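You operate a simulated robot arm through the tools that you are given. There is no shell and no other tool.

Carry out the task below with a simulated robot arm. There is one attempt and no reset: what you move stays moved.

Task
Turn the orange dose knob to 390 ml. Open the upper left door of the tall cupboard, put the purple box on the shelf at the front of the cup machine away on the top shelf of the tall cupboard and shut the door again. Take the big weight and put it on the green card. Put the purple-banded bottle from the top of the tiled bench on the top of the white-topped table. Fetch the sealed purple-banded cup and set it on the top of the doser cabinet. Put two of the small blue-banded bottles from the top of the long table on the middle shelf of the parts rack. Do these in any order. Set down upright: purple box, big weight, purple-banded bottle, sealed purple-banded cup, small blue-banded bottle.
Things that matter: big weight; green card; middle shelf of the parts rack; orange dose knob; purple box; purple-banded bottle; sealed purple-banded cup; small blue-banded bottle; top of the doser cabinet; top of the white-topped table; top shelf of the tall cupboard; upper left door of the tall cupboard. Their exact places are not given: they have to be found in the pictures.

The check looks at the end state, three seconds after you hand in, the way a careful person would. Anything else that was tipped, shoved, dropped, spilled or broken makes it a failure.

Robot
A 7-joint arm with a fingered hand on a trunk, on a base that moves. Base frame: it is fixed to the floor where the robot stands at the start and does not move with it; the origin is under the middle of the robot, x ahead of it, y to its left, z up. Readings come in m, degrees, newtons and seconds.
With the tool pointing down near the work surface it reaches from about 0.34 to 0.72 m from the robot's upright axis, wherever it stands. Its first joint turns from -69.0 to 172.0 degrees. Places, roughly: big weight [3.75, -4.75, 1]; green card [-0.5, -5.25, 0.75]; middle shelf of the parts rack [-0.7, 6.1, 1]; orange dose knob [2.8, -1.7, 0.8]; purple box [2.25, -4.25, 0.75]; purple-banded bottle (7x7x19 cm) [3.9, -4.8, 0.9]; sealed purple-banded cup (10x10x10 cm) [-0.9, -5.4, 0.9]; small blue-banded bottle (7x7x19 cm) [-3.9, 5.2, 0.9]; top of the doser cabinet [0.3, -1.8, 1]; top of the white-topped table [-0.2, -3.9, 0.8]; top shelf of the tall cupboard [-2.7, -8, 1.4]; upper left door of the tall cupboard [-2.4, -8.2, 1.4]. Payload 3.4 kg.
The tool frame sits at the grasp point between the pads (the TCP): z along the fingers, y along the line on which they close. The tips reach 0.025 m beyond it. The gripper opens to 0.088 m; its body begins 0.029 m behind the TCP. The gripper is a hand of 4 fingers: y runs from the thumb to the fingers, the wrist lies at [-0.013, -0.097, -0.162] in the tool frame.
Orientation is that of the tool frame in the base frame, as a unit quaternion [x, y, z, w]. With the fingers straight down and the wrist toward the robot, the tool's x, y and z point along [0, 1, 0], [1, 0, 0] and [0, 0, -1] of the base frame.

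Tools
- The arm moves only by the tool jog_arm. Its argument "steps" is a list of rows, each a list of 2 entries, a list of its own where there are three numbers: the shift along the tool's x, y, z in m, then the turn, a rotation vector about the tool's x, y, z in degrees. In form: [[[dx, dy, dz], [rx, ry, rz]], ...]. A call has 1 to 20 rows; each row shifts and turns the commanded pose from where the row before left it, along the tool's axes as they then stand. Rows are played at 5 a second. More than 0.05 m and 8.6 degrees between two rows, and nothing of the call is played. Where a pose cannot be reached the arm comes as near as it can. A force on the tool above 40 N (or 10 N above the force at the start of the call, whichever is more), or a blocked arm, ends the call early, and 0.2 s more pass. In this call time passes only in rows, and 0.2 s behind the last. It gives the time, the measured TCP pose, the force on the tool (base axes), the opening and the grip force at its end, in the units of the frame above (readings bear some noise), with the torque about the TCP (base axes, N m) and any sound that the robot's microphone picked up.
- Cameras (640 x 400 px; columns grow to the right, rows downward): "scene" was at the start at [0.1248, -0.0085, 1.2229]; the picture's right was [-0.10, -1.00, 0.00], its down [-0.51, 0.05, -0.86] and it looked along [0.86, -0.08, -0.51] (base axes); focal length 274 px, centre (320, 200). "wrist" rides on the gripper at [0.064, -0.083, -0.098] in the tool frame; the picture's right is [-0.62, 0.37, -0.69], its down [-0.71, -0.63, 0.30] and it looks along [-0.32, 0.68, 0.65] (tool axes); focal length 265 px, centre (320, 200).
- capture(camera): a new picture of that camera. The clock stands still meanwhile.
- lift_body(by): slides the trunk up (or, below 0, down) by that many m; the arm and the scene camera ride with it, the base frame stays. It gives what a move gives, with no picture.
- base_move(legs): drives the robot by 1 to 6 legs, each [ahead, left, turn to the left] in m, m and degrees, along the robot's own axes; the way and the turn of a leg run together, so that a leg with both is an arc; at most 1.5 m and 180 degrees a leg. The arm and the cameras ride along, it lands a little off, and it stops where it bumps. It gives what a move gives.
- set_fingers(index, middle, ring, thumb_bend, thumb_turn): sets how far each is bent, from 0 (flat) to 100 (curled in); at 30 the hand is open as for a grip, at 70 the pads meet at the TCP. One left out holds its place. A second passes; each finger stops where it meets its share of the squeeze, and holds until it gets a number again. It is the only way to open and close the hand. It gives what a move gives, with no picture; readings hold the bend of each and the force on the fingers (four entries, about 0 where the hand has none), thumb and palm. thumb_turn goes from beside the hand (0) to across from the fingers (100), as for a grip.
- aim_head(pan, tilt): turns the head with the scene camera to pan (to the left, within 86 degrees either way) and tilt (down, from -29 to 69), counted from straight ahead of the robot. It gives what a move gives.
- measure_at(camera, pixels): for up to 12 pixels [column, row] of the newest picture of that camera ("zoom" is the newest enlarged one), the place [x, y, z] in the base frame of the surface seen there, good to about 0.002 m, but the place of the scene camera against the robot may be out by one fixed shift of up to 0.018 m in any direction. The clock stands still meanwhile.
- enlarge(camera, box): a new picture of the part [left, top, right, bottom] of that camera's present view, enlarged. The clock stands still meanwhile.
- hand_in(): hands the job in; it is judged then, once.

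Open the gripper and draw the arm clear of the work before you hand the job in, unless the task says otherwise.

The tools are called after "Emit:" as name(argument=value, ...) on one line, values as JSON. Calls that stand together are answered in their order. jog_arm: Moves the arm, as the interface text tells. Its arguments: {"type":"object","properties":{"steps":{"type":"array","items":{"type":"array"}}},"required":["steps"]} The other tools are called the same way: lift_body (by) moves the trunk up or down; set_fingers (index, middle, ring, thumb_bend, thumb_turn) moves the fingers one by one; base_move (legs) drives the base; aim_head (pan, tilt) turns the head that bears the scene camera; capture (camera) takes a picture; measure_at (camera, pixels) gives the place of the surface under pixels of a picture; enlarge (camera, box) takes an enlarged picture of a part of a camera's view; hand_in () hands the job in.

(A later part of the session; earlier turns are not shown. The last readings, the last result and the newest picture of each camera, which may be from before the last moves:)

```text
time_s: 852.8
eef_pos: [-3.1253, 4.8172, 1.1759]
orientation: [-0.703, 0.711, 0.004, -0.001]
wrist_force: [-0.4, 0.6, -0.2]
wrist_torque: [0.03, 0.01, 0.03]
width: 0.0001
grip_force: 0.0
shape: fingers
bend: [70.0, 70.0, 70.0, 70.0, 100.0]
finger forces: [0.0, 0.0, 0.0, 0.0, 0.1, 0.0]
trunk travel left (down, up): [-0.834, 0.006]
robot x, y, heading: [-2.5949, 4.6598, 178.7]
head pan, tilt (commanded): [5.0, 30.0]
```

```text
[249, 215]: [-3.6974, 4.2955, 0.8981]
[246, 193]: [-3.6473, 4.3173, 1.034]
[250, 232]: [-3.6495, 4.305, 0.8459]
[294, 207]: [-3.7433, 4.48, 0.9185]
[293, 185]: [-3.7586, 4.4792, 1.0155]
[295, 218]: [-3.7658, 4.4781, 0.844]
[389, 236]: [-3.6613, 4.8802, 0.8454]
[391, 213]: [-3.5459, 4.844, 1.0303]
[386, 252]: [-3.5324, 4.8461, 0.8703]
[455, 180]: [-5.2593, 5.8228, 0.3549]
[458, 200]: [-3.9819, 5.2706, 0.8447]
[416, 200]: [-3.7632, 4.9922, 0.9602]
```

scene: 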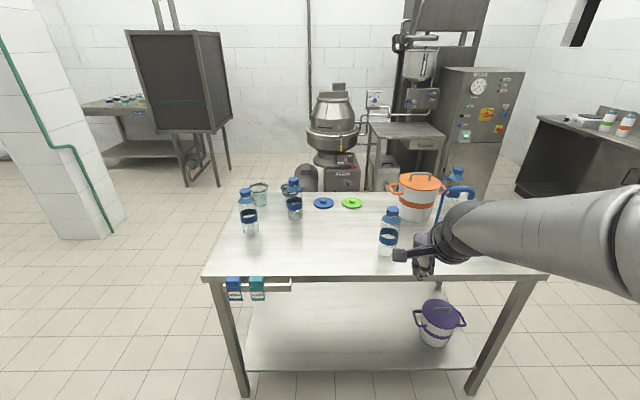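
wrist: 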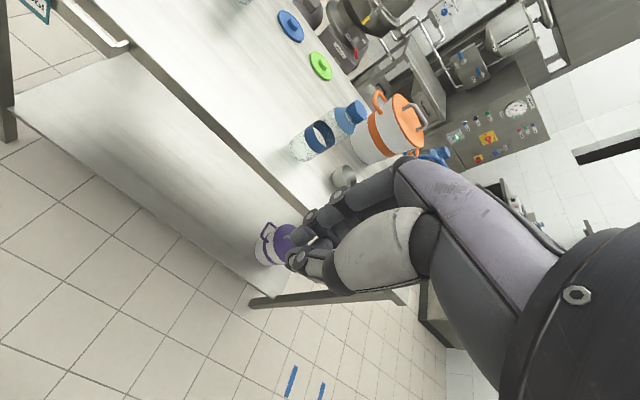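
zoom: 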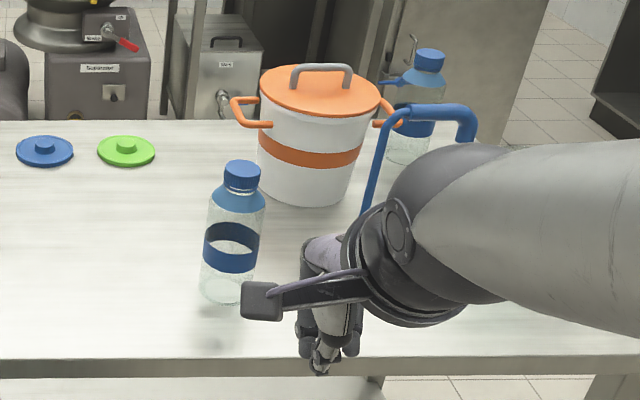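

There are four identical blue-banded bottles. I take first the one at about (-3.52,4.84). I move closer and open the hand.

Emit:
set_fingers(index=30, middle=30, ring=30, thumb_bend=25)

Emit:
base_move(legs=[[0.29, -0.06, 1.2]])

Emit:
capture(camera="wrist")

Emit:
capture(camera="scene")

```text
time_s: 853.8
eef_pos: [-3.1259, 4.8177, 1.1744]
orientation: [-0.703, 0.711, 0.005, -0.001]
wrist_force: [0.2, 0.0, -0.3]
wrist_torque: [0.01, -0.03, -0.01]
width: 0.0877
grip_force: 0.0
shape: fingers
bend: [30.0, 30.0, 30.0, 25.0, 97.0]
finger forces: [0.0, 0.0, 0.1, 0.0, 0.0, 0.0]
trunk travel left (down, up): [-0.834, 0.006]
robot x, y, heading: [-2.5957, 4.6609, 178.7]
head pan, tilt (commanded): [5.0, 30.0]
```

```text
time_s: 855.8
eef_pos: [-3.4172, 4.8685, 1.175]
orientation: [0.711, -0.703, -0.004, 0.0]
wrist_force: [0.4, 0.9, 0.6]
wrist_torque: [-0.01, 0.01, 0.03]
width: 0.0878
grip_force: 0.0
shape: fingers
bend: [30.0, 30.0, 30.0, 25.0, 97.0]
finger forces: [0.1, 0.0, 0.0, 0.0, 0.0, 0.0]
trunk travel left (down, up): [-0.834, 0.006]
robot x, y, heading: [-2.8844, 4.7267, -179.8]
head pan, tilt (commanded): [5.0, 30.0]
```

```text
taken
```

wrist: 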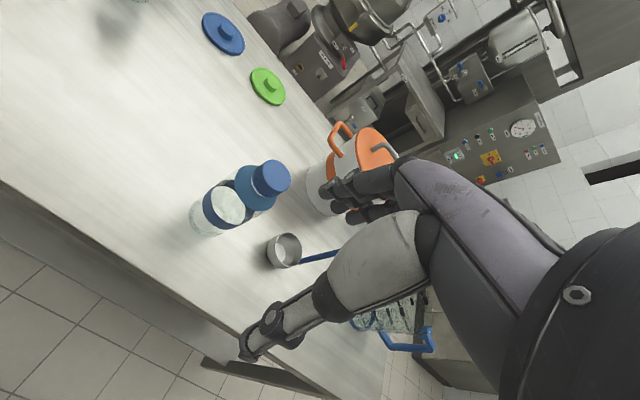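

```text
taken
```

scene: 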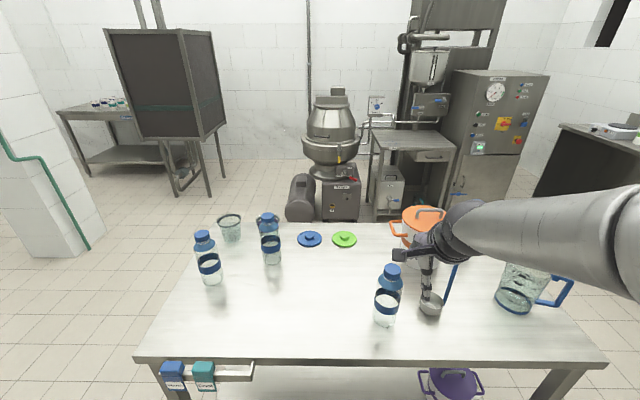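

I measure the cap and the ladle beside the bottle.

Emit:
enlarge(camera="wrist", box=[180, 140, 320, 280])

Emit:
measure_at(camera="wrist", pixels=[[273, 177], [262, 175], [285, 170], [283, 188], [255, 190], [220, 210], [285, 250], [275, 262], [297, 240], [330, 253], [300, 195]])

```text
2.86 times, centred on (250, 210) of wrist
```

zoom: 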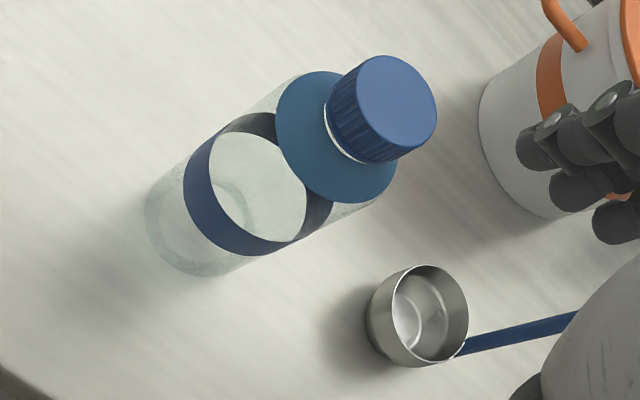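

```text
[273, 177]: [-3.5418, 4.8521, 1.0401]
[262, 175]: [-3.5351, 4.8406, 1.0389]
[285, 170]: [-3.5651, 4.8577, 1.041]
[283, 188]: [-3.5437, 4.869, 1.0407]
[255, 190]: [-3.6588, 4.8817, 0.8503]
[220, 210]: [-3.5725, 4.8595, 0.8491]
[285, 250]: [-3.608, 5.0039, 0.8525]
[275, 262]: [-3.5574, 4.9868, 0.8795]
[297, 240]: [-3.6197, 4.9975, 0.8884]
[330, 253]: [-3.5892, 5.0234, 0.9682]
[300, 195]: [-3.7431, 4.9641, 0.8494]
```

The cap is centred at (-3.547,4.855), top z 1.0405. I jog over it and lower partway.

Emit:
jog_arm(steps=[[[0.004, 0.035, 0], [0, 0, 0]], [[0.004, 0.035, 0], [0, 0, 0]], [[0.004, 0.03, 0], [0, 0, 0]], [[0, 0.03, 0], [0, 0, 0]], [[0, 0, 0.03], [0, 0, 0]], [[0, 0, 0.03], [0, 0, 0]], [[0, 0, 0], [0, 0, 0]]])

Emit:
capture(camera="wrist")

Emit:
measure_at(camera="wrist", pixels=[[245, 262], [230, 250], [260, 275], [230, 275], [260, 250]])

```text
time_s: 857.4
eef_pos: [-3.5461, 4.8547, 1.1163]
orientation: [0.711, -0.703, -0.005, 0.001]
wrist_force: [0.2, -0.3, 1.6]
wrist_torque: [-0.02, -0.03, -0.01]
width: 0.0879
grip_force: 0.0
shape: fingers
bend: [30.0, 30.0, 30.0, 25.0, 97.0]
finger forces: [0.0, 0.0, 0.0, 0.1, 0.1, 0.0]
trunk travel left (down, up): [-0.834, 0.006]
robot x, y, heading: [-2.8841, 4.724, -179.9]
head pan, tilt (commanded): [5.0, 30.0]
```

```text
taken
```

wrist: 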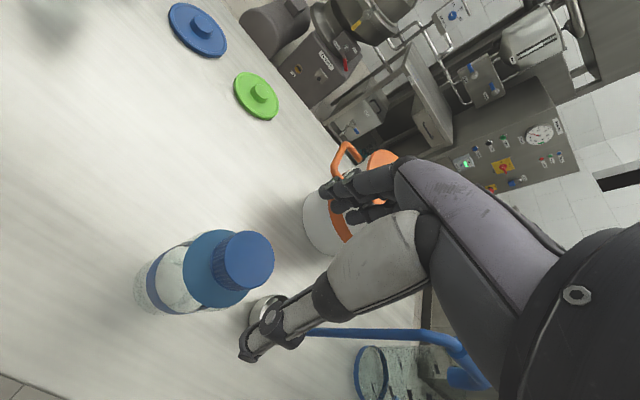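

```text
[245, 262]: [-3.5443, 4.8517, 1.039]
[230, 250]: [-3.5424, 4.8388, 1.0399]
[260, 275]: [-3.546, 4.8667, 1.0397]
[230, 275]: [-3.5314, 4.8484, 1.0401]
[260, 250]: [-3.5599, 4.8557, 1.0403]
```

Aligned. I lower to z≈1.0325 and close on the cap.

Emit:
jog_arm(steps=[[[0, 0, 0.03], [0, 0, 0]], [[0, 0, 0.03], [0, 0, 0]], [[0, 0, 0.023], [0, 0, 0]], [[0, 0, 0], [0, 0, 0]]])

Emit:
set_fingers(index=50, middle=50, ring=48, thumb_bend=48)

Emit:
set_fingers(index=60, middle=60, ring=58, thumb_bend=60)

Emit:
capture(camera="wrist")

```text
time_s: 858.4
eef_pos: [-3.5477, 4.8562, 1.032]
orientation: [0.71, -0.704, -0.004, 0.001]
wrist_force: [0.3, -0.3, -0.2]
wrist_torque: [-0.03, 0.02, 0.02]
width: 0.088
grip_force: 0.1
shape: fingers
bend: [30.0, 30.0, 30.0, 25.0, 97.0]
finger forces: [0.0, 0.1, 0.0, 0.1, 0.1, 0.1]
trunk travel left (down, up): [-0.834, 0.006]
robot x, y, heading: [-2.8863, 4.7289, -179.9]
head pan, tilt (commanded): [5.0, 30.0]
```

```text
time_s: 859.4
eef_pos: [-3.5469, 4.8572, 1.0326]
orientation: [0.711, -0.704, -0.004, 0.001]
wrist_force: [-0.8, -0.1, 0.4]
wrist_torque: [-0.04, 0.03, 0.01]
width: 0.045
grip_force: 0.2
shape: fingers
bend: [50.0, 50.0, 48.0, 48.0, 100.0]
finger forces: [0.2, 0.1, 0.0, 0.0, 0.0, 0.1]
trunk travel left (down, up): [-0.834, 0.006]
robot x, y, heading: [-2.8823, 4.7251, -179.7]
head pan, tilt (commanded): [5.0, 30.0]
```

```text
time_s: 860.4
eef_pos: [-3.5469, 4.857, 1.0321]
orientation: [0.712, -0.702, -0.006, 0.001]
wrist_force: [0.0, 0.4, 1.2]
wrist_torque: [0.01, 0.15, 0.02]
width: 0.0367
grip_force: 6.8
shape: fingers
bend: [53.0, 56.0, 57.0, 53.0, 100.0]
finger forces: [3.7, 3.4, 0.0, 0.0, 6.4, 0.0]
trunk travel left (down, up): [-0.834, 0.006]
robot x, y, heading: [-2.8845, 4.7241, -179.7]
head pan, tilt (commanded): [5.0, 30.0]
```

```text
taken
```

wrist: 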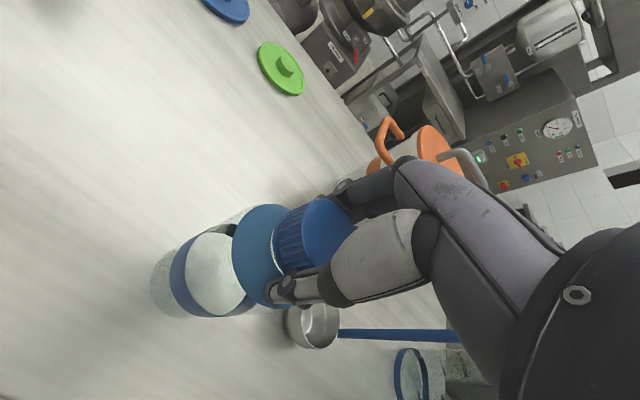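

The cap is gripped. I tighten and lift gently by 3 cm with the arm.

Emit:
set_fingers(index=72, middle=73, ring=70, thumb_bend=80)

Emit:
jog_arm(steps=[[[0, 0, -0.01], [0, 0, 0]], [[0, 0, -0.01], [0, 0, 0]], [[0, 0, -0.01], [0, 0, 0]], [[0, 0, 0], [0, 0, 0]]])

Emit:
capture(camera="wrist")

Emit:
measure_at(camera="wrist", pixels=[[325, 230], [335, 220], [310, 215], [285, 240], [250, 260]])

```text
time_s: 861.4
eef_pos: [-3.5467, 4.8563, 1.0339]
orientation: [0.711, -0.703, -0.005, 0.001]
wrist_force: [-1.0, 0.0, 6.5]
wrist_torque: [0.04, 0.38, -0.02]
width: 0.0347
grip_force: 15.4
shape: fingers
bend: [55.0, 60.0, 70.0, 54.0, 100.0]
finger forces: [8.4, 8.2, 0.0, 0.0, 14.9, 0.1]
trunk travel left (down, up): [-0.834, 0.006]
robot x, y, heading: [-2.8842, 4.7212, -179.9]
head pan, tilt (commanded): [5.0, 30.0]
```

```text
time_s: 862.4
eef_pos: [-3.5491, 4.8557, 1.0621]
orientation: [0.711, -0.703, -0.004, 0.001]
wrist_force: [0.5, 0.6, -0.5]
wrist_torque: [0.01, 0.03, 0.02]
width: 0.0334
grip_force: 13.2
shape: fingers
bend: [56.0, 62.0, 70.0, 54.0, 100.0]
finger forces: [8.5, 5.1, 0.0, 0.0, 13.7, 0.0]
trunk travel left (down, up): [-0.834, 0.006]
robot x, y, heading: [-2.8819, 4.7199, -180.2]
head pan, tilt (commanded): [5.0, 30.0]
```

```text
taken
```

wrist: 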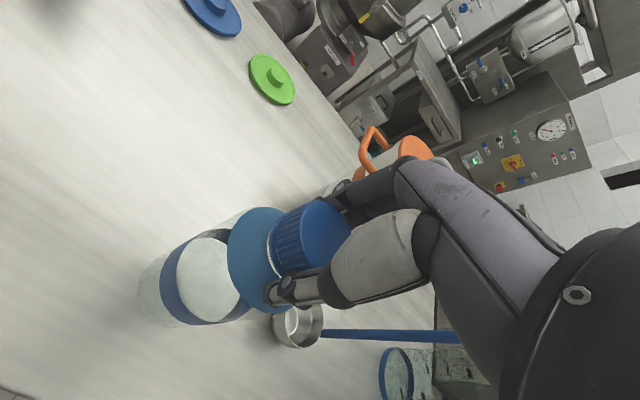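

```text
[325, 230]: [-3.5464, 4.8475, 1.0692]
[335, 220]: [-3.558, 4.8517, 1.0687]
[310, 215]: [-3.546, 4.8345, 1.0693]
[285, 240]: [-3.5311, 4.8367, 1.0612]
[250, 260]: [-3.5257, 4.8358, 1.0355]
```

The bottle came up fine, but with a hand-down grip the wrist would not fit under the rack's upper shelf. I set it back down in its place and will re-grip it from the side.

Emit:
jog_arm(steps=[[[0, 0, 0.01], [0, 0, 0]], [[0, 0, 0.01], [0, 0, 0]], [[0, 0, 0.006], [0, 0, 0]], [[0, 0, 0], [0, 0, 0]]])

Emit:
jog_arm(steps=[[[0, 0, 0.002], [0, 0, 0]], [[0, 0, 0.002], [0, 0, 0]], [[0, 0, 0], [0, 0, 0]]])

```text
time_s: 863.4
eef_pos: [-3.5473, 4.8566, 1.0364]
orientation: [0.711, -0.703, -0.004, 0.001]
wrist_force: [-0.3, -0.7, -1.4]
wrist_torque: [-0.02, -0.05, 0.04]
width: 0.0332
grip_force: 13.6
shape: fingers
bend: [56.0, 62.0, 70.0, 54.0, 100.0]
finger forces: [8.3, 5.1, 0.1, 0.0, 13.5, 0.1]
trunk travel left (down, up): [-0.834, 0.006]
robot x, y, heading: [-2.8866, 4.7248, -180.2]
head pan, tilt (commanded): [5.0, 30.0]
```

```text
time_s: 864.2
eef_pos: [-3.5468, 4.8553, 1.0354]
orientation: [0.711, -0.703, -0.006, 0.002]
wrist_force: [-0.5, 0.2, 9.7]
wrist_torque: [0.05, 0.13, 0.01]
width: 0.0336
grip_force: 16.6
shape: fingers
bend: [57.0, 62.0, 70.0, 54.0, 100.0]
finger forces: [8.7, 8.9, 0.0, 0.1, 15.6, 0.0]
trunk travel left (down, up): [-0.834, 0.006]
robot x, y, heading: [-2.8832, 4.7262, -179.8]
head pan, tilt (commanded): [5.0, 30.0]
```

Contact with the table is made. I release gradually, raise the hand, and check that the bottle stands.

Emit:
set_fingers(index=53, middle=57, ring=58, thumb_bend=53)

Emit:
set_fingers(index=46, middle=46, ring=46, thumb_bend=44)

Emit:
set_fingers(index=30, middle=30, ring=30, thumb_bend=25)

Emit:
jog_arm(steps=[[[0, 0, -0.02], [0, 0, 0]], [[0, 0, -0.03], [0, 0, 0]], [[0, 0, -0.04], [0, 0, 0]], [[0, -0.02, -0.04], [0, 0, 0]], [[0, -0.04, 0], [0, 0, 0]], [[0, -0.04, 0], [0, 0, 0]], [[0, -0.04, 0], [0, 0, 0]]])

Emit:
capture(camera="scene")

Emit:
capture(camera="wrist")

```text
time_s: 865.2
eef_pos: [-3.5465, 4.8563, 1.0326]
orientation: [0.711, -0.703, -0.005, 0.0]
wrist_force: [1.2, -0.3, 3.9]
wrist_torque: [0.01, -0.11, 0.0]
width: 0.0393
grip_force: 2.6
shape: fingers
bend: [53.0, 56.0, 57.0, 51.0, 100.0]
finger forces: [0.9, 0.4, 0.1, 0.0, 3.5, 0.1]
trunk travel left (down, up): [-0.834, 0.006]
robot x, y, heading: [-2.8883, 4.7226, -179.7]
head pan, tilt (commanded): [5.0, 30.0]
```

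```text
time_s: 866.2
eef_pos: [-3.5481, 4.8554, 1.0333]
orientation: [0.711, -0.703, -0.004, 0.0]
wrist_force: [0.8, -0.6, 0.5]
wrist_torque: [0.0, -0.01, 0.01]
width: 0.0519
grip_force: 0.0
shape: fingers
bend: [46.0, 46.0, 46.0, 44.0, 99.0]
finger forces: [0.0, 0.1, 0.0, 0.1, 0.0, 0.0]
trunk travel left (down, up): [-0.834, 0.006]
robot x, y, heading: [-2.8831, 4.7244, -179.9]
head pan, tilt (commanded): [5.0, 30.0]
```

```text
time_s: 867.2
eef_pos: [-3.5483, 4.8558, 1.0321]
orientation: [0.711, -0.703, -0.004, 0.001]
wrist_force: [0.4, -0.3, 0.5]
wrist_torque: [-0.01, -0.02, 0.02]
width: 0.0878
grip_force: 0.1
shape: fingers
bend: [30.0, 30.0, 30.0, 25.0, 97.0]
finger forces: [0.1, 0.0, 0.0, 0.0, 0.0, 0.0]
trunk travel left (down, up): [-0.834, 0.006]
robot x, y, heading: [-2.8862, 4.7267, -180.1]
head pan, tilt (commanded): [5.0, 30.0]
```

```text
time_s: 868.8
eef_pos: [-3.4029, 4.856, 1.1631]
orientation: [0.711, -0.703, -0.004, 0.001]
wrist_force: [-0.7, 0.6, 0.6]
wrist_torque: [-0.03, 0.05, 0.01]
width: 0.088
grip_force: 0.2
shape: fingers
bend: [30.0, 30.0, 30.0, 25.0, 97.0]
finger forces: [0.0, 0.1, 0.0, 0.1, 0.0, 0.1]
trunk travel left (down, up): [-0.834, 0.006]
robot x, y, heading: [-2.8844, 4.7236, -179.8]
head pan, tilt (commanded): [5.0, 30.0]
```

```text
taken
```

scene: 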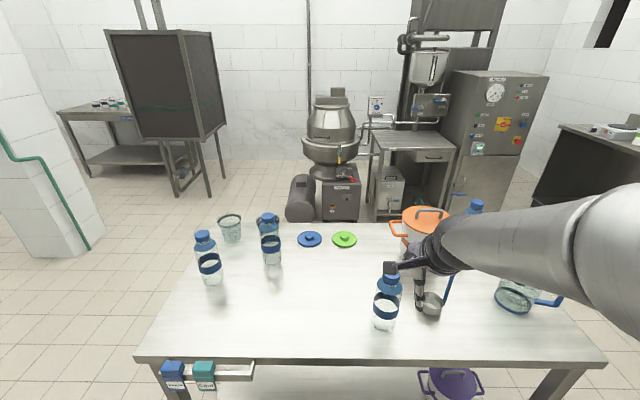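

```text
taken
```

wrist: 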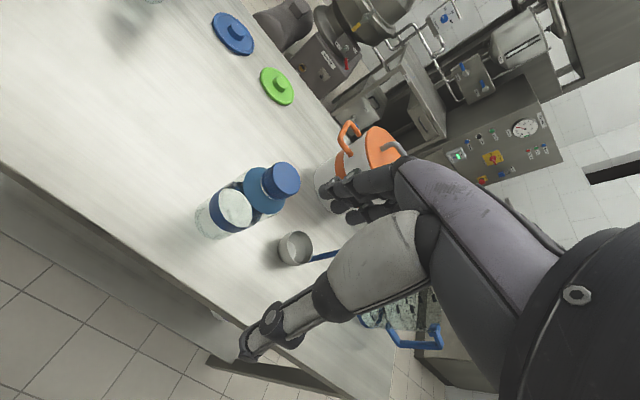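

The bottle stands. I back off, turn the hand to the horizontal handshake pose and lower the trunk.

Emit:
base_move(legs=[[-0.3, 0, 0]])

Emit:
jog_arm(steps=[[[0, 0, 0], [-8.2, 0, 0]], [[0, 0, 0], [-8.2, 0, 0]], [[0, 0, 0], [-8.2, 0, 0]], [[0, 0, 0], [-8.2, 0, 0]], [[0, 0, 0], [-8.2, 0, 0]], [[0, 0, 0], [-8.2, 0, 0]], [[0, 0, 0], [-8.2, 0, 0]], [[0, 0, 0], [-8.2, 0, 0]], [[0, 0, 0], [-8.2, 0, 0]], [[0, 0, 0], [-8.2, 0, 0]], [[0, 0, 0], [-8, 0, 0]]])

Emit:
jog_arm(steps=[[[0, 0, 0], [0, 0, 8.2]], [[0, 0, 0], [0, 0, 8.2]], [[0, 0, 0], [0, 0, 8.2]], [[0, 0, 0], [0, 0, 8.2]], [[0, 0, 0], [0, 0, 8.2]], [[0, 0, 0], [0, 0, 8.2]], [[0, 0, 0], [0, 0, 8.2]], [[0, 0, 0], [0, 0, 8.2]], [[0, 0, 0], [0, 0, 8.2]], [[0, 0, 0], [0, 0, 8.2]], [[0, 0, 0], [0, 0, 8]]])

Emit:
lift_body(by=-0.21)

Emit:
capture(camera="scene")

Emit:
capture(camera="wrist")

```text
time_s: 870.8
eef_pos: [-3.1046, 4.8566, 1.1619]
orientation: [0.711, -0.703, -0.005, 0.001]
wrist_force: [0.0, -0.4, 0.1]
wrist_torque: [-0.02, -0.01, 0.02]
width: 0.088
grip_force: 0.0
shape: fingers
bend: [30.0, 30.0, 30.0, 25.0, 97.0]
finger forces: [0.0, 0.1, 0.1, 0.0, 0.1, 0.1]
trunk travel left (down, up): [-0.834, 0.006]
robot x, y, heading: [-2.5841, 4.7242, -179.9]
head pan, tilt (commanded): [5.0, 30.0]
```

```text
time_s: 873.2
eef_pos: [-3.1162, 4.8568, 1.1728]
orientation: [0.499, -0.497, -0.5, 0.503]
wrist_force: [0.2, -0.1, 0.4]
wrist_torque: [0.01, 0.01, -0.01]
width: 0.0881
grip_force: 0.0
shape: fingers
bend: [30.0, 30.0, 30.0, 25.0, 97.0]
finger forces: [0.1, 0.0, 0.1, 0.0, 0.1, 0.0]
out of reach, approached as far as the arm can: row 11
trunk travel left (down, up): [-0.834, 0.006]
robot x, y, heading: [-2.5826, 4.7227, -179.8]
head pan, tilt (commanded): [5.0, 30.0]
```

```text
time_s: 875.6
eef_pos: [-3.116, 4.8572, 1.172]
orientation: [0.004, -0.705, 0.004, 0.709]
wrist_force: [0.5, 0.7, -0.1]
wrist_torque: [0.02, 0.0, 0.03]
width: 0.088
grip_force: 0.0
shape: fingers
bend: [30.0, 30.0, 30.0, 25.0, 97.0]
finger forces: [0.0, 0.0, 0.0, 0.0, 0.0, 0.0]
trunk travel left (down, up): [-0.834, 0.006]
robot x, y, heading: [-2.5861, 4.7229, -179.8]
head pan, tilt (commanded): [5.0, 30.0]
```

```text
time_s: 877.9
eef_pos: [-3.1166, 4.8565, 0.9619]
orientation: [0.006, -0.705, 0.002, 0.709]
wrist_force: [-1.3, -0.6, 0.1]
wrist_torque: [0.0, -0.01, 0.01]
width: 0.088
grip_force: 0.0
shape: fingers
bend: [30.0, 30.0, 30.0, 25.0, 97.0]
finger forces: [0.0, 0.0, 0.0, 0.0, 0.0, 0.0]
trunk travel left (down, up): [-0.624, 0.216]
robot x, y, heading: [-2.5813, 4.7253, -179.8]
head pan, tilt (commanded): [5.0, 30.0]
```

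```text
taken
```

scene: 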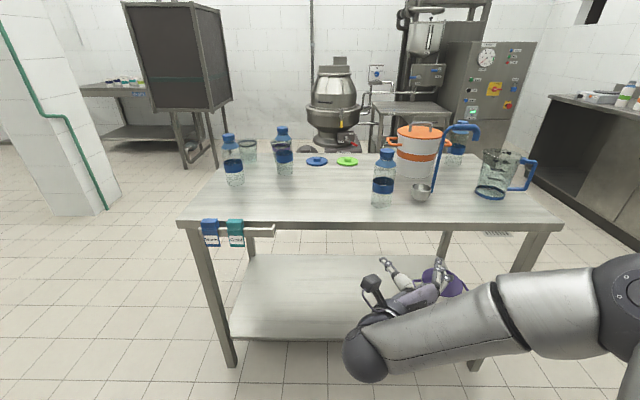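

```text
taken
```

wrist: 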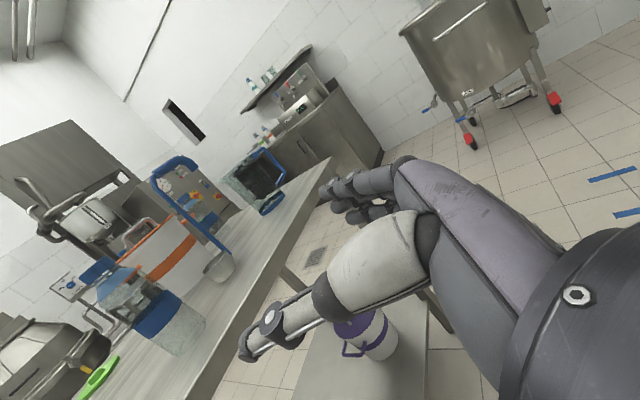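

The bottle's axis is (-3.547,4.8555). I move the base ahead 0.3 m and then jog in.

Emit:
base_move(legs=[[0.3, 0, 0]])

Emit:
capture(camera="wrist")

Emit:
capture(camera="scene")

```text
time_s: 879.9
eef_pos: [-3.4169, 4.8553, 0.9612]
orientation: [0.006, -0.705, 0.003, 0.709]
wrist_force: [0.5, 0.4, 0.4]
wrist_torque: [0.0, -0.02, -0.01]
width: 0.088
grip_force: 0.0
shape: fingers
bend: [30.0, 30.0, 30.0, 25.0, 97.0]
finger forces: [0.0, 0.0, 0.1, 0.0, 0.0, 0.1]
trunk travel left (down, up): [-0.624, 0.216]
robot x, y, heading: [-2.8808, 4.724, -179.8]
head pan, tilt (commanded): [5.0, 30.0]
```

```text
taken
```

wrist: 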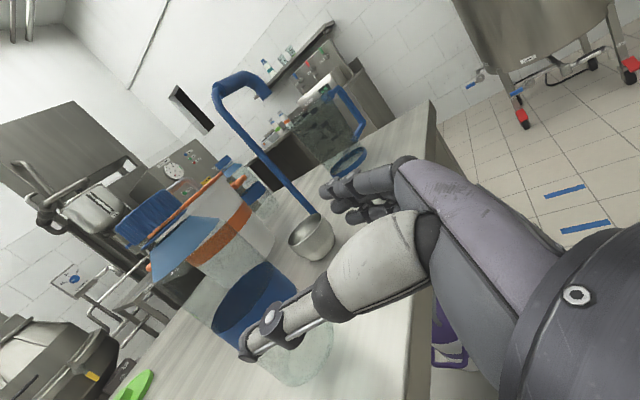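

```text
taken
```

scene: 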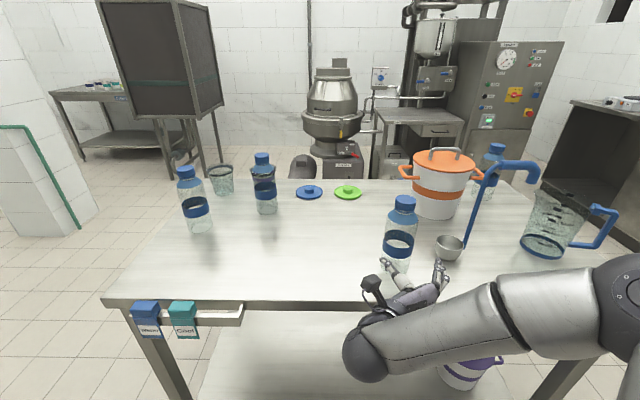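

I open a little wider and go in along the axis while lowering 1.5 cm.

Emit:
set_fingers(index=23, middle=23, ring=23, thumb_bend=20)

Emit:
jog_arm(steps=[[[-0.015, 0.001, 0], [0, 0, 0]], [[0, 0, 0.025], [0, 0, 0]], [[0, 0, 0.025], [0, 0, 0]], [[0, 0, 0.025], [0, 0, 0]], [[0, 0, 0.02], [0, 0, 0]], [[0, 0, 0.015], [0, 0, 0]], [[0, 0, 0], [0, 0, 0]]])

Emit:
capture(camera="wrist")

Emit:
enlarge(camera="scene", box=[330, 170, 490, 300])

```text
time_s: 880.9
eef_pos: [-3.4161, 4.856, 0.9623]
orientation: [0.007, -0.704, 0.003, 0.71]
wrist_force: [0.5, 0.2, 0.0]
wrist_torque: [-0.02, 0.01, 0.0]
width: 0.0997
grip_force: 0.0
shape: fingers
bend: [23.0, 23.0, 23.0, 20.0, 97.0]
finger forces: [0.1, 0.0, 0.0, 0.0, 0.2, 0.0]
trunk travel left (down, up): [-0.624, 0.216]
robot x, y, heading: [-2.8832, 4.7281, -179.7]
head pan, tilt (commanded): [5.0, 30.0]
```

```text
time_s: 882.5
eef_pos: [-3.5263, 4.854, 0.949]
orientation: [0.006, -0.705, 0.003, 0.71]
wrist_force: [-0.1, -0.3, 0.2]
wrist_torque: [0.0, -0.02, 0.0]
width: 0.1
grip_force: 0.0
shape: fingers
bend: [23.0, 23.0, 23.0, 20.0, 97.0]
finger forces: [0.1, 0.1, 0.0, 0.0, 0.0, 0.1]
trunk travel left (down, up): [-0.624, 0.216]
robot x, y, heading: [-2.8821, 4.7225, -179.6]
head pan, tilt (commanded): [5.0, 30.0]
```

```text
taken
```

wrist: 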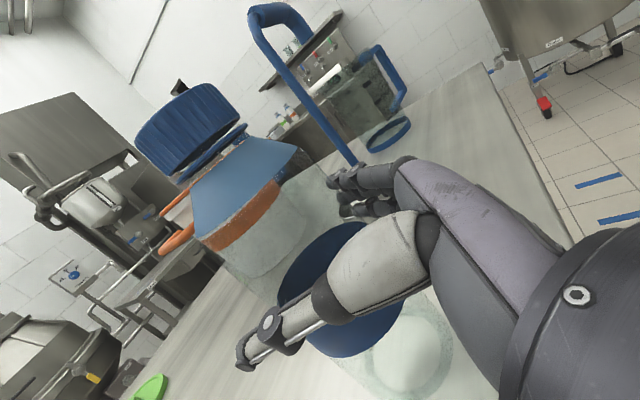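

```text
3.08 times, centred on (410, 235) of scene
```

zoom: 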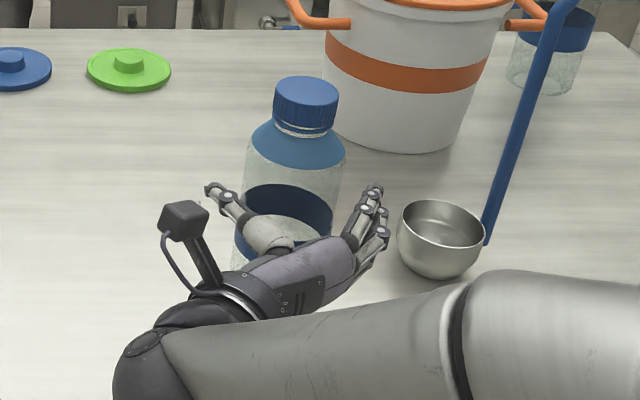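

The fingers pass above the ladle's rim. I go 9 mm deeper and close gently.

Emit:
jog_arm(steps=[[[0, 0, 0.009], [0, 0, 0]], [[0, 0, 0], [0, 0, 0]]])

Emit:
set_fingers(index=35, middle=35, ring=35, thumb_bend=32)

Emit:
set_fingers(index=44, middle=46, ring=46, thumb_bend=46)

Emit:
enlarge(camera="scene", box=[330, 170, 490, 300])

```text
time_s: 883.1
eef_pos: [-3.5356, 4.8538, 0.9475]
orientation: [0.007, -0.704, 0.003, 0.71]
wrist_force: [0.5, -0.1, -1.0]
wrist_torque: [0.05, 0.01, -0.02]
width: 0.0998
grip_force: 0.0
shape: fingers
bend: [23.0, 23.0, 23.0, 20.0, 97.0]
finger forces: [0.0, 0.1, 0.1, 0.1, 0.0, 0.0]
trunk travel left (down, up): [-0.624, 0.216]
robot x, y, heading: [-2.8817, 4.7226, -179.7]
head pan, tilt (commanded): [5.0, 30.0]
```

```text
time_s: 884.1
eef_pos: [-3.5341, 4.8545, 0.9492]
orientation: [0.007, -0.705, 0.004, 0.709]
wrist_force: [1.0, 0.0, -1.0]
wrist_torque: [0.0, 0.0, -0.01]
width: 0.0793
grip_force: 0.5
shape: fingers
bend: [34.0, 35.0, 35.0, 31.0, 98.0]
finger forces: [0.8, 0.1, 0.1, 0.1, 0.8, 0.1]
trunk travel left (down, up): [-0.624, 0.216]
robot x, y, heading: [-2.8825, 4.7227, -179.9]
head pan, tilt (commanded): [5.0, 30.0]
```

```text
time_s: 885.1
eef_pos: [-3.5358, 4.8547, 0.9482]
orientation: [0.006, -0.705, 0.003, 0.709]
wrist_force: [0.4, 0.2, 0.7]
wrist_torque: [0.0, 0.04, -0.02]
width: 0.0703
grip_force: 11.2
shape: fingers
bend: [37.0, 46.0, 45.0, 40.0, 98.0]
finger forces: [9.3, 0.1, 1.2, 0.0, 10.7, 0.1]
trunk travel left (down, up): [-0.624, 0.216]
robot x, y, heading: [-2.8828, 4.7237, -179.8]
head pan, tilt (commanded): [5.0, 30.0]
```

```text
3.08 times, centred on (410, 235) of scene
```

zoom: 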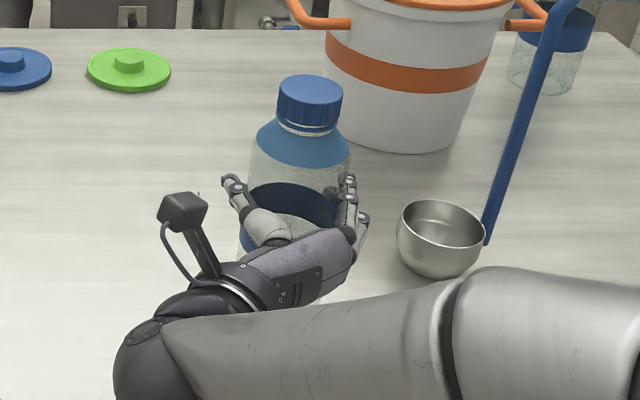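

Good contact around the bottle. I close a bit more and test-lift 3 cm.

Emit:
set_fingers(index=50, middle=58, ring=58, thumb_bend=60)

Emit:
lift_body(by=0.03)

Emit:
capture(camera="wrist")

Emit:
enlarge(camera="scene", box=[330, 170, 490, 300])

```text
time_s: 886.1
eef_pos: [-3.5347, 4.8545, 0.9478]
orientation: [0.007, -0.704, 0.004, 0.71]
wrist_force: [-1.1, -0.1, 0.1]
wrist_torque: [0.07, 0.04, 0.0]
width: 0.0666
grip_force: 26.4
shape: fingers
bend: [39.0, 51.0, 48.0, 43.0, 98.0]
finger forces: [13.5, 4.8, 8.1, 0.0, 26.6, 0.0]
trunk travel left (down, up): [-0.624, 0.216]
robot x, y, heading: [-2.8791, 4.725, -179.8]
head pan, tilt (commanded): [5.0, 30.0]
```

```text
time_s: 886.9
eef_pos: [-3.5355, 4.8543, 0.9784]
orientation: [0.007, -0.705, 0.003, 0.709]
wrist_force: [-0.4, -0.7, -0.6]
wrist_torque: [0.01, -0.02, 0.0]
width: 0.0667
grip_force: 26.1
shape: fingers
bend: [39.0, 51.0, 48.0, 43.0, 98.0]
finger forces: [13.5, 4.6, 7.6, 0.0, 26.5, 0.1]
trunk travel left (down, up): [-0.654, 0.186]
robot x, y, heading: [-2.8826, 4.7255, -180.0]
head pan, tilt (commanded): [5.0, 30.0]
```

```text
taken
```

wrist: 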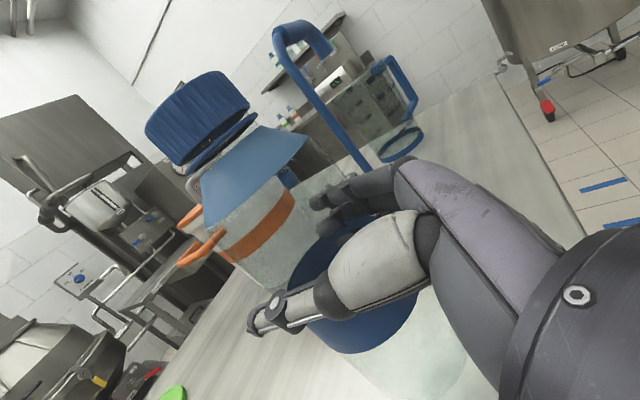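

```text
3.08 times, centred on (410, 235) of scene
```

zoom: 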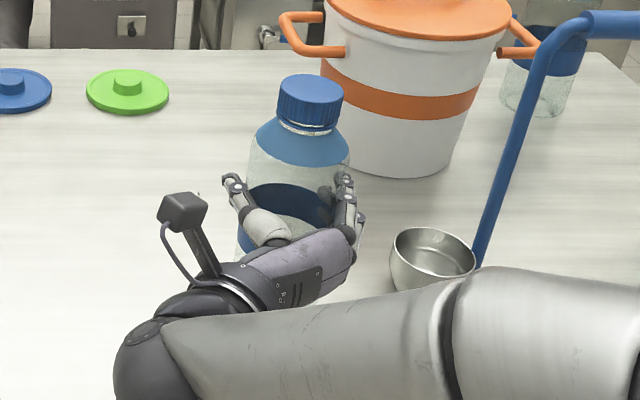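

The bottle is held upright. I lift it clear, back away, turn around and drive to the parts rack.

Emit:
lift_body(by=0.12)

Emit:
base_move(legs=[[-0.6, 0, 0], [0, 0, -180], [0.3, 0.6, 0], [0.2, 0.6, 0]])

Emit:
aim_head(pan=0, tilt=20)

Emit:
capture(camera="scene")

Emit:
capture(camera="wrist")

```text
time_s: 888.4
eef_pos: [-3.5364, 4.8532, 1.0987]
orientation: [0.005, -0.705, 0.003, 0.709]
wrist_force: [-0.1, 0.3, 0.1]
wrist_torque: [-0.03, 0.01, 0.0]
width: 0.0665
grip_force: 26.1
shape: fingers
bend: [39.0, 51.0, 48.0, 43.0, 98.0]
finger forces: [13.5, 4.7, 7.6, 0.1, 26.5, 0.1]
trunk travel left (down, up): [-0.774, 0.066]
robot x, y, heading: [-2.8823, 4.7267, -179.3]
head pan, tilt (commanded): [5.0, 30.0]
```

```text
time_s: 905.5
eef_pos: [-1.149, 5.8084, 1.0995]
orientation: [0.705, 0.011, 0.709, -0.006]
wrist_force: [-0.7, 0.3, -0.3]
wrist_torque: [-0.04, -0.01, 0.0]
width: 0.0661
grip_force: 23.6
shape: fingers
bend: [39.0, 51.0, 49.0, 44.0, 98.0]
finger forces: [12.3, 4.4, 6.6, 0.0, 24.0, 0.0]
trunk travel left (down, up): [-0.774, 0.066]
robot x, y, heading: [-1.8065, 5.9274, 0.6]
head pan, tilt (commanded): [5.0, 30.0]
```

```text
time_s: 906.2
eef_pos: [-1.1494, 5.8069, 1.0987]
orientation: [0.704, 0.012, 0.71, -0.008]
wrist_force: [0.0, 0.2, -0.3]
wrist_torque: [-0.01, 0.02, 0.0]
width: 0.0661
grip_force: 23.8
shape: fingers
bend: [39.0, 51.0, 49.0, 44.0, 98.0]
finger forces: [12.2, 4.3, 6.6, 0.0, 24.0, 0.0]
trunk travel left (down, up): [-0.774, 0.066]
robot x, y, heading: [-1.8063, 5.9259, 0.8]
head pan, tilt (commanded): [0.0, 20.0]
```

```text
taken
```

scene: 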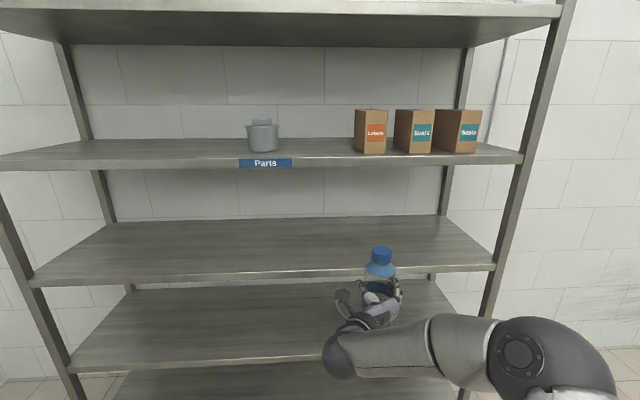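

```text
taken
```

wrist: 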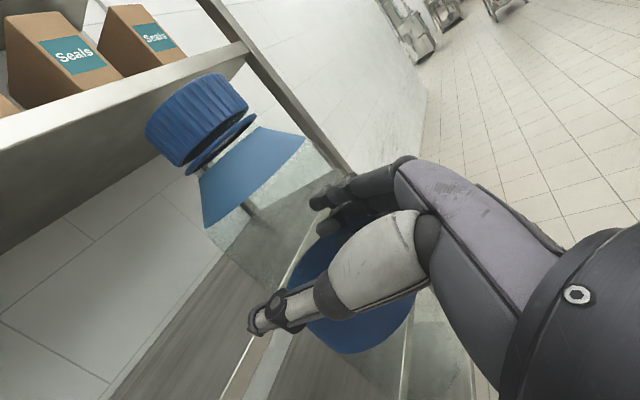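

I measure the middle shelf's surface and front edge.

Emit:
measure_at(camera="wrist", pixels=[[180, 330], [200, 300], [150, 370], [240, 360], [225, 385], [60, 120], [180, 70], [310, 150]])

Emit:
measure_at(camera="scene", pixels=[[250, 245], [250, 275], [400, 240], [450, 268], [150, 280], [265, 162], [265, 140], [500, 200], [250, 262], [330, 255]])

```text
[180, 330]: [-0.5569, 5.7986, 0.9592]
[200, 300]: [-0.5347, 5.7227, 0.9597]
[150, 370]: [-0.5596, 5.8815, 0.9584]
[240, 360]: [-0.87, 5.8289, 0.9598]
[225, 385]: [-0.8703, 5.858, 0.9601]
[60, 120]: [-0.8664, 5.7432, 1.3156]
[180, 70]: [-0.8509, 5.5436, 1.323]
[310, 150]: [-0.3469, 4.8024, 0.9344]
```

```text
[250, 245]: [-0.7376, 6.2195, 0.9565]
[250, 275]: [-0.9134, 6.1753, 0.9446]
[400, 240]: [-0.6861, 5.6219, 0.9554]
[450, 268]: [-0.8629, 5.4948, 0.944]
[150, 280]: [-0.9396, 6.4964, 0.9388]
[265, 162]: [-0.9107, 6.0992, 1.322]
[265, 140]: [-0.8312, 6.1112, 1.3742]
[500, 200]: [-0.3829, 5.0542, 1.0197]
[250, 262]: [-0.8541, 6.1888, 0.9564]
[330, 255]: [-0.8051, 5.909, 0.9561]
```

The middle shelf is at z=0.9595, front edge x≈-0.875 here. I drive 0.25 m ahead and then jog the bottle over the shelf.

Emit:
base_move(legs=[[0.25, 0, 0]])

Emit:
jog_arm(steps=[[[0, 0, 0.035], [0, 0, 0]], [[0, 0, 0.035], [0, 0, 0]], [[0, 0, 0.035], [0, 0, 0]], [[0, 0, 0.035], [0, 0, 0]], [[0, 0, 0], [0, 0, 0]]])

Emit:
capture(camera="scene")

Emit:
capture(camera="wrist")

```text
time_s: 908.0
eef_pos: [-0.9008, 5.8132, 1.0979]
orientation: [0.705, 0.01, 0.71, -0.008]
wrist_force: [-0.1, 0.5, -1.1]
wrist_torque: [0.0, 0.0, 0.02]
width: 0.066
grip_force: 23.9
shape: fingers
bend: [39.0, 51.0, 49.0, 44.0, 98.0]
finger forces: [12.3, 4.4, 6.6, 0.0, 23.9, 0.0]
trunk travel left (down, up): [-0.774, 0.066]
robot x, y, heading: [-1.5568, 5.9346, 1.1]
head pan, tilt (commanded): [0.0, 20.0]
```

```text
time_s: 909.2
eef_pos: [-0.7654, 5.8166, 1.0999]
orientation: [0.705, 0.011, 0.709, -0.008]
wrist_force: [0.0, 0.1, 0.0]
wrist_torque: [0.02, 0.0, 0.03]
width: 0.0664
grip_force: 24.3
shape: fingers
bend: [39.0, 51.0, 49.0, 44.0, 98.0]
finger forces: [12.2, 4.8, 6.4, 0.0, 23.7, 0.0]
trunk travel left (down, up): [-0.774, 0.066]
robot x, y, heading: [-1.5539, 5.9329, 0.9]
head pan, tilt (commanded): [0.0, 20.0]
```

```text
taken
```

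scene: 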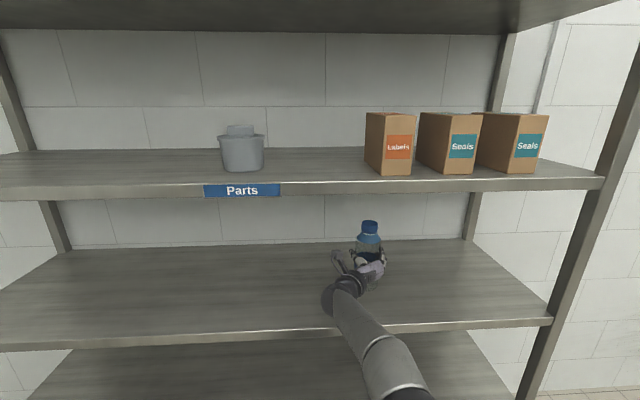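

```text
taken
```

wrist: 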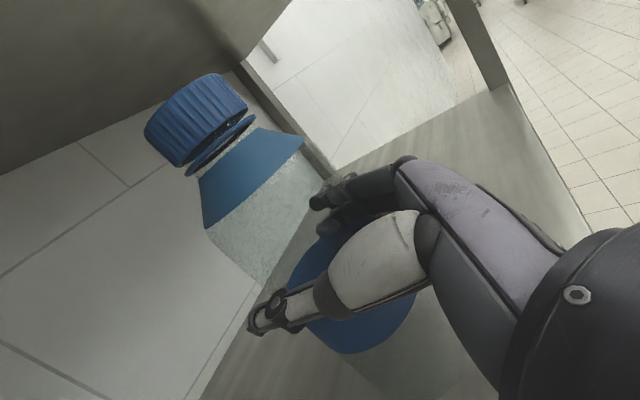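

The bottle hangs over the middle shelf. I lower it toward contact (expected TCP z≈1.0575).

Emit:
jog_arm(steps=[[[-0.015, 0, 0], [0, 0, 0]], [[-0.015, 0, 0], [0, 0, 0]], [[-0.006, 0, 0], [0, 0, 0]], [[0, 0, 0], [0, 0, 0]]])

Emit:
jog_arm(steps=[[[-0.003, 0, 0], [0, 0, 0]], [[-0.003, 0, 0], [0, 0, 0]], [[0, 0, 0], [0, 0, 0]]])

```text
time_s: 910.2
eef_pos: [-0.7675, 5.8124, 1.0632]
orientation: [0.704, 0.012, 0.71, -0.008]
wrist_force: [-0.1, 0.2, -0.4]
wrist_torque: [-0.03, -0.01, -0.02]
width: 0.066
grip_force: 23.6
shape: fingers
bend: [39.0, 51.0, 49.0, 44.0, 98.0]
finger forces: [12.2, 4.7, 6.4, 0.0, 23.6, 0.0]
out of reach, approached as far as the arm can: row 1, 2
trunk travel left (down, up): [-0.774, 0.066]
robot x, y, heading: [-1.5582, 5.9347, 0.9]
head pan, tilt (commanded): [0.0, 20.0]
```

```text
time_s: 911.0
eef_pos: [-0.7683, 5.8106, 1.0585]
orientation: [0.704, 0.011, 0.71, -0.007]
wrist_force: [0.0, 0.7, 2.9]
wrist_torque: [-0.05, -0.03, 0.0]
width: 0.066
grip_force: 23.3
shape: fingers
bend: [39.0, 51.0, 49.0, 44.0, 98.0]
finger forces: [12.2, 4.7, 6.7, 0.0, 23.8, 0.0]
trunk travel left (down, up): [-0.774, 0.066]
robot x, y, heading: [-1.5588, 5.9352, 1.2]
head pan, tilt (commanded): [0.0, 20.0]
```

Contact (2.9 N). I release gradually and withdraw.

Emit:
set_fingers(index=38, middle=47, ring=45, thumb_bend=41)

Emit:
set_fingers(index=33, middle=38, ring=38, thumb_bend=34)

Emit:
set_fingers(index=22, middle=22, ring=22, thumb_bend=20)

Emit:
capture(camera="wrist")

Emit:
enlarge(camera="scene", box=[290, 190, 450, 320])

```text
time_s: 912.0
eef_pos: [-0.7685, 5.8127, 1.0585]
orientation: [0.705, 0.011, 0.709, -0.007]
wrist_force: [-0.3, 0.6, 3.2]
wrist_torque: [0.0, -0.04, -0.01]
width: 0.0726
grip_force: 5.4
shape: fingers
bend: [36.0, 47.0, 44.0, 38.0, 98.0]
finger forces: [3.6, 0.9, 0.7, 0.0, 5.5, 0.1]
trunk travel left (down, up): [-0.774, 0.066]
robot x, y, heading: [-1.556, 5.9326, 1.2]
head pan, tilt (commanded): [0.0, 20.0]
```

```text
time_s: 913.0
eef_pos: [-0.7691, 5.8109, 1.0572]
orientation: [0.705, 0.011, 0.709, -0.007]
wrist_force: [0.2, -0.9, 0.7]
wrist_torque: [-0.03, 0.0, 0.04]
width: 0.078
grip_force: 0.2
shape: fingers
bend: [33.0, 38.0, 38.0, 34.0, 98.0]
finger forces: [0.5, 0.0, 0.0, 0.0, 0.7, 0.1]
trunk travel left (down, up): [-0.774, 0.066]
robot x, y, heading: [-1.5559, 5.934, 1.0]
head pan, tilt (commanded): [0.0, 20.0]
```

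```text
time_s: 914.0
eef_pos: [-0.7676, 5.812, 1.057]
orientation: [0.705, 0.011, 0.71, -0.007]
wrist_force: [0.1, 0.0, -0.4]
wrist_torque: [0.02, -0.02, -0.01]
width: 0.1013
grip_force: 0.1
shape: fingers
bend: [22.0, 22.0, 22.0, 20.0, 97.0]
finger forces: [0.0, 0.0, 0.1, 0.0, 0.0, 0.0]
trunk travel left (down, up): [-0.774, 0.066]
robot x, y, heading: [-1.5568, 5.9334, 1.0]
head pan, tilt (commanded): [0.0, 20.0]
```

```text
taken
```

wrist: 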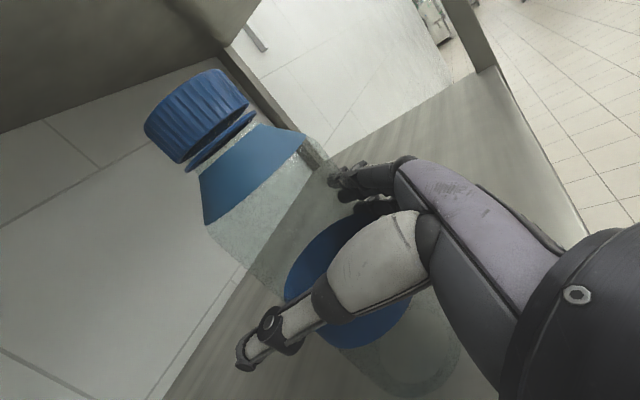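

```text
3.08 times, centred on (370, 255) of scene
```

zoom: 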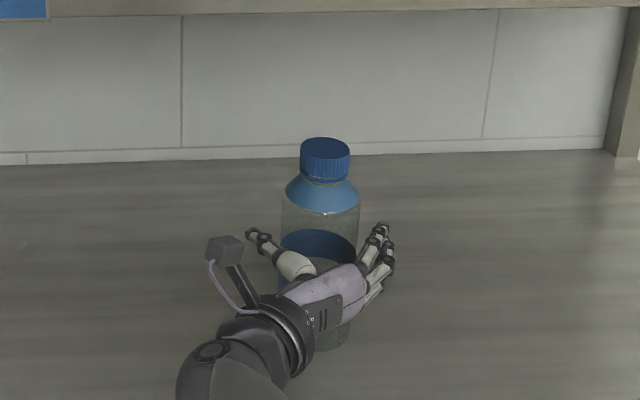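

I draw the hand straight back out and check the bottle.

Emit:
jog_arm(steps=[[[0, 0, -0.015], [0, 0, 0]], [[0, 0, -0.025], [0, 0, 0]], [[0, 0, -0.035], [0, 0, 0]], [[0, 0, -0.035], [0, 0, 0]], [[0, 0, -0.035], [0, 0, 0]]])

Emit:
base_move(legs=[[-0.35, 0, 0]])

Emit:
capture(camera="scene")

```text
time_s: 915.2
eef_pos: [-0.9144, 5.8065, 1.0565]
orientation: [0.704, 0.011, 0.71, -0.008]
wrist_force: [-0.4, -0.3, 0.1]
wrist_torque: [0.0, 0.01, -0.02]
width: 0.101
grip_force: 0.1
shape: fingers
bend: [22.0, 22.0, 22.0, 20.0, 97.0]
finger forces: [0.0, 0.0, 0.1, 0.0, 0.0, 0.0]
trunk travel left (down, up): [-0.774, 0.066]
robot x, y, heading: [-1.5549, 5.9363, 1.0]
head pan, tilt (commanded): [0.0, 20.0]
```

```text
time_s: 917.5
eef_pos: [-1.2639, 5.802, 1.0553]
orientation: [0.705, 0.012, 0.709, -0.008]
wrist_force: [-0.1, 0.0, 0.1]
wrist_torque: [0.02, 0.02, 0.06]
width: 0.1013
grip_force: 0.0
shape: fingers
bend: [22.0, 22.0, 22.0, 20.0, 97.0]
finger forces: [0.1, 0.0, 0.0, 0.0, 0.0, 0.1]
trunk travel left (down, up): [-0.774, 0.066]
robot x, y, heading: [-1.9058, 5.9275, 0.9]
head pan, tilt (commanded): [0.0, 20.0]
```

```text
taken
```

scene: 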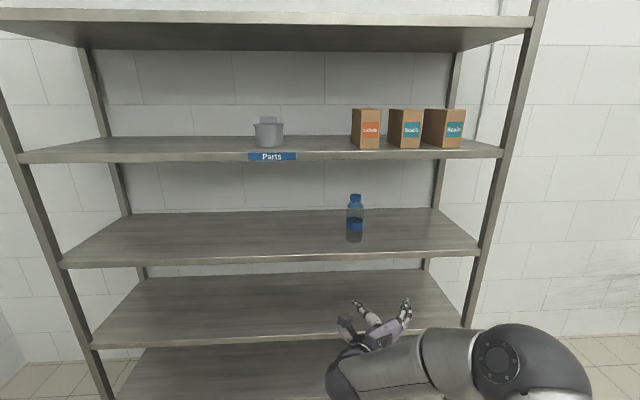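

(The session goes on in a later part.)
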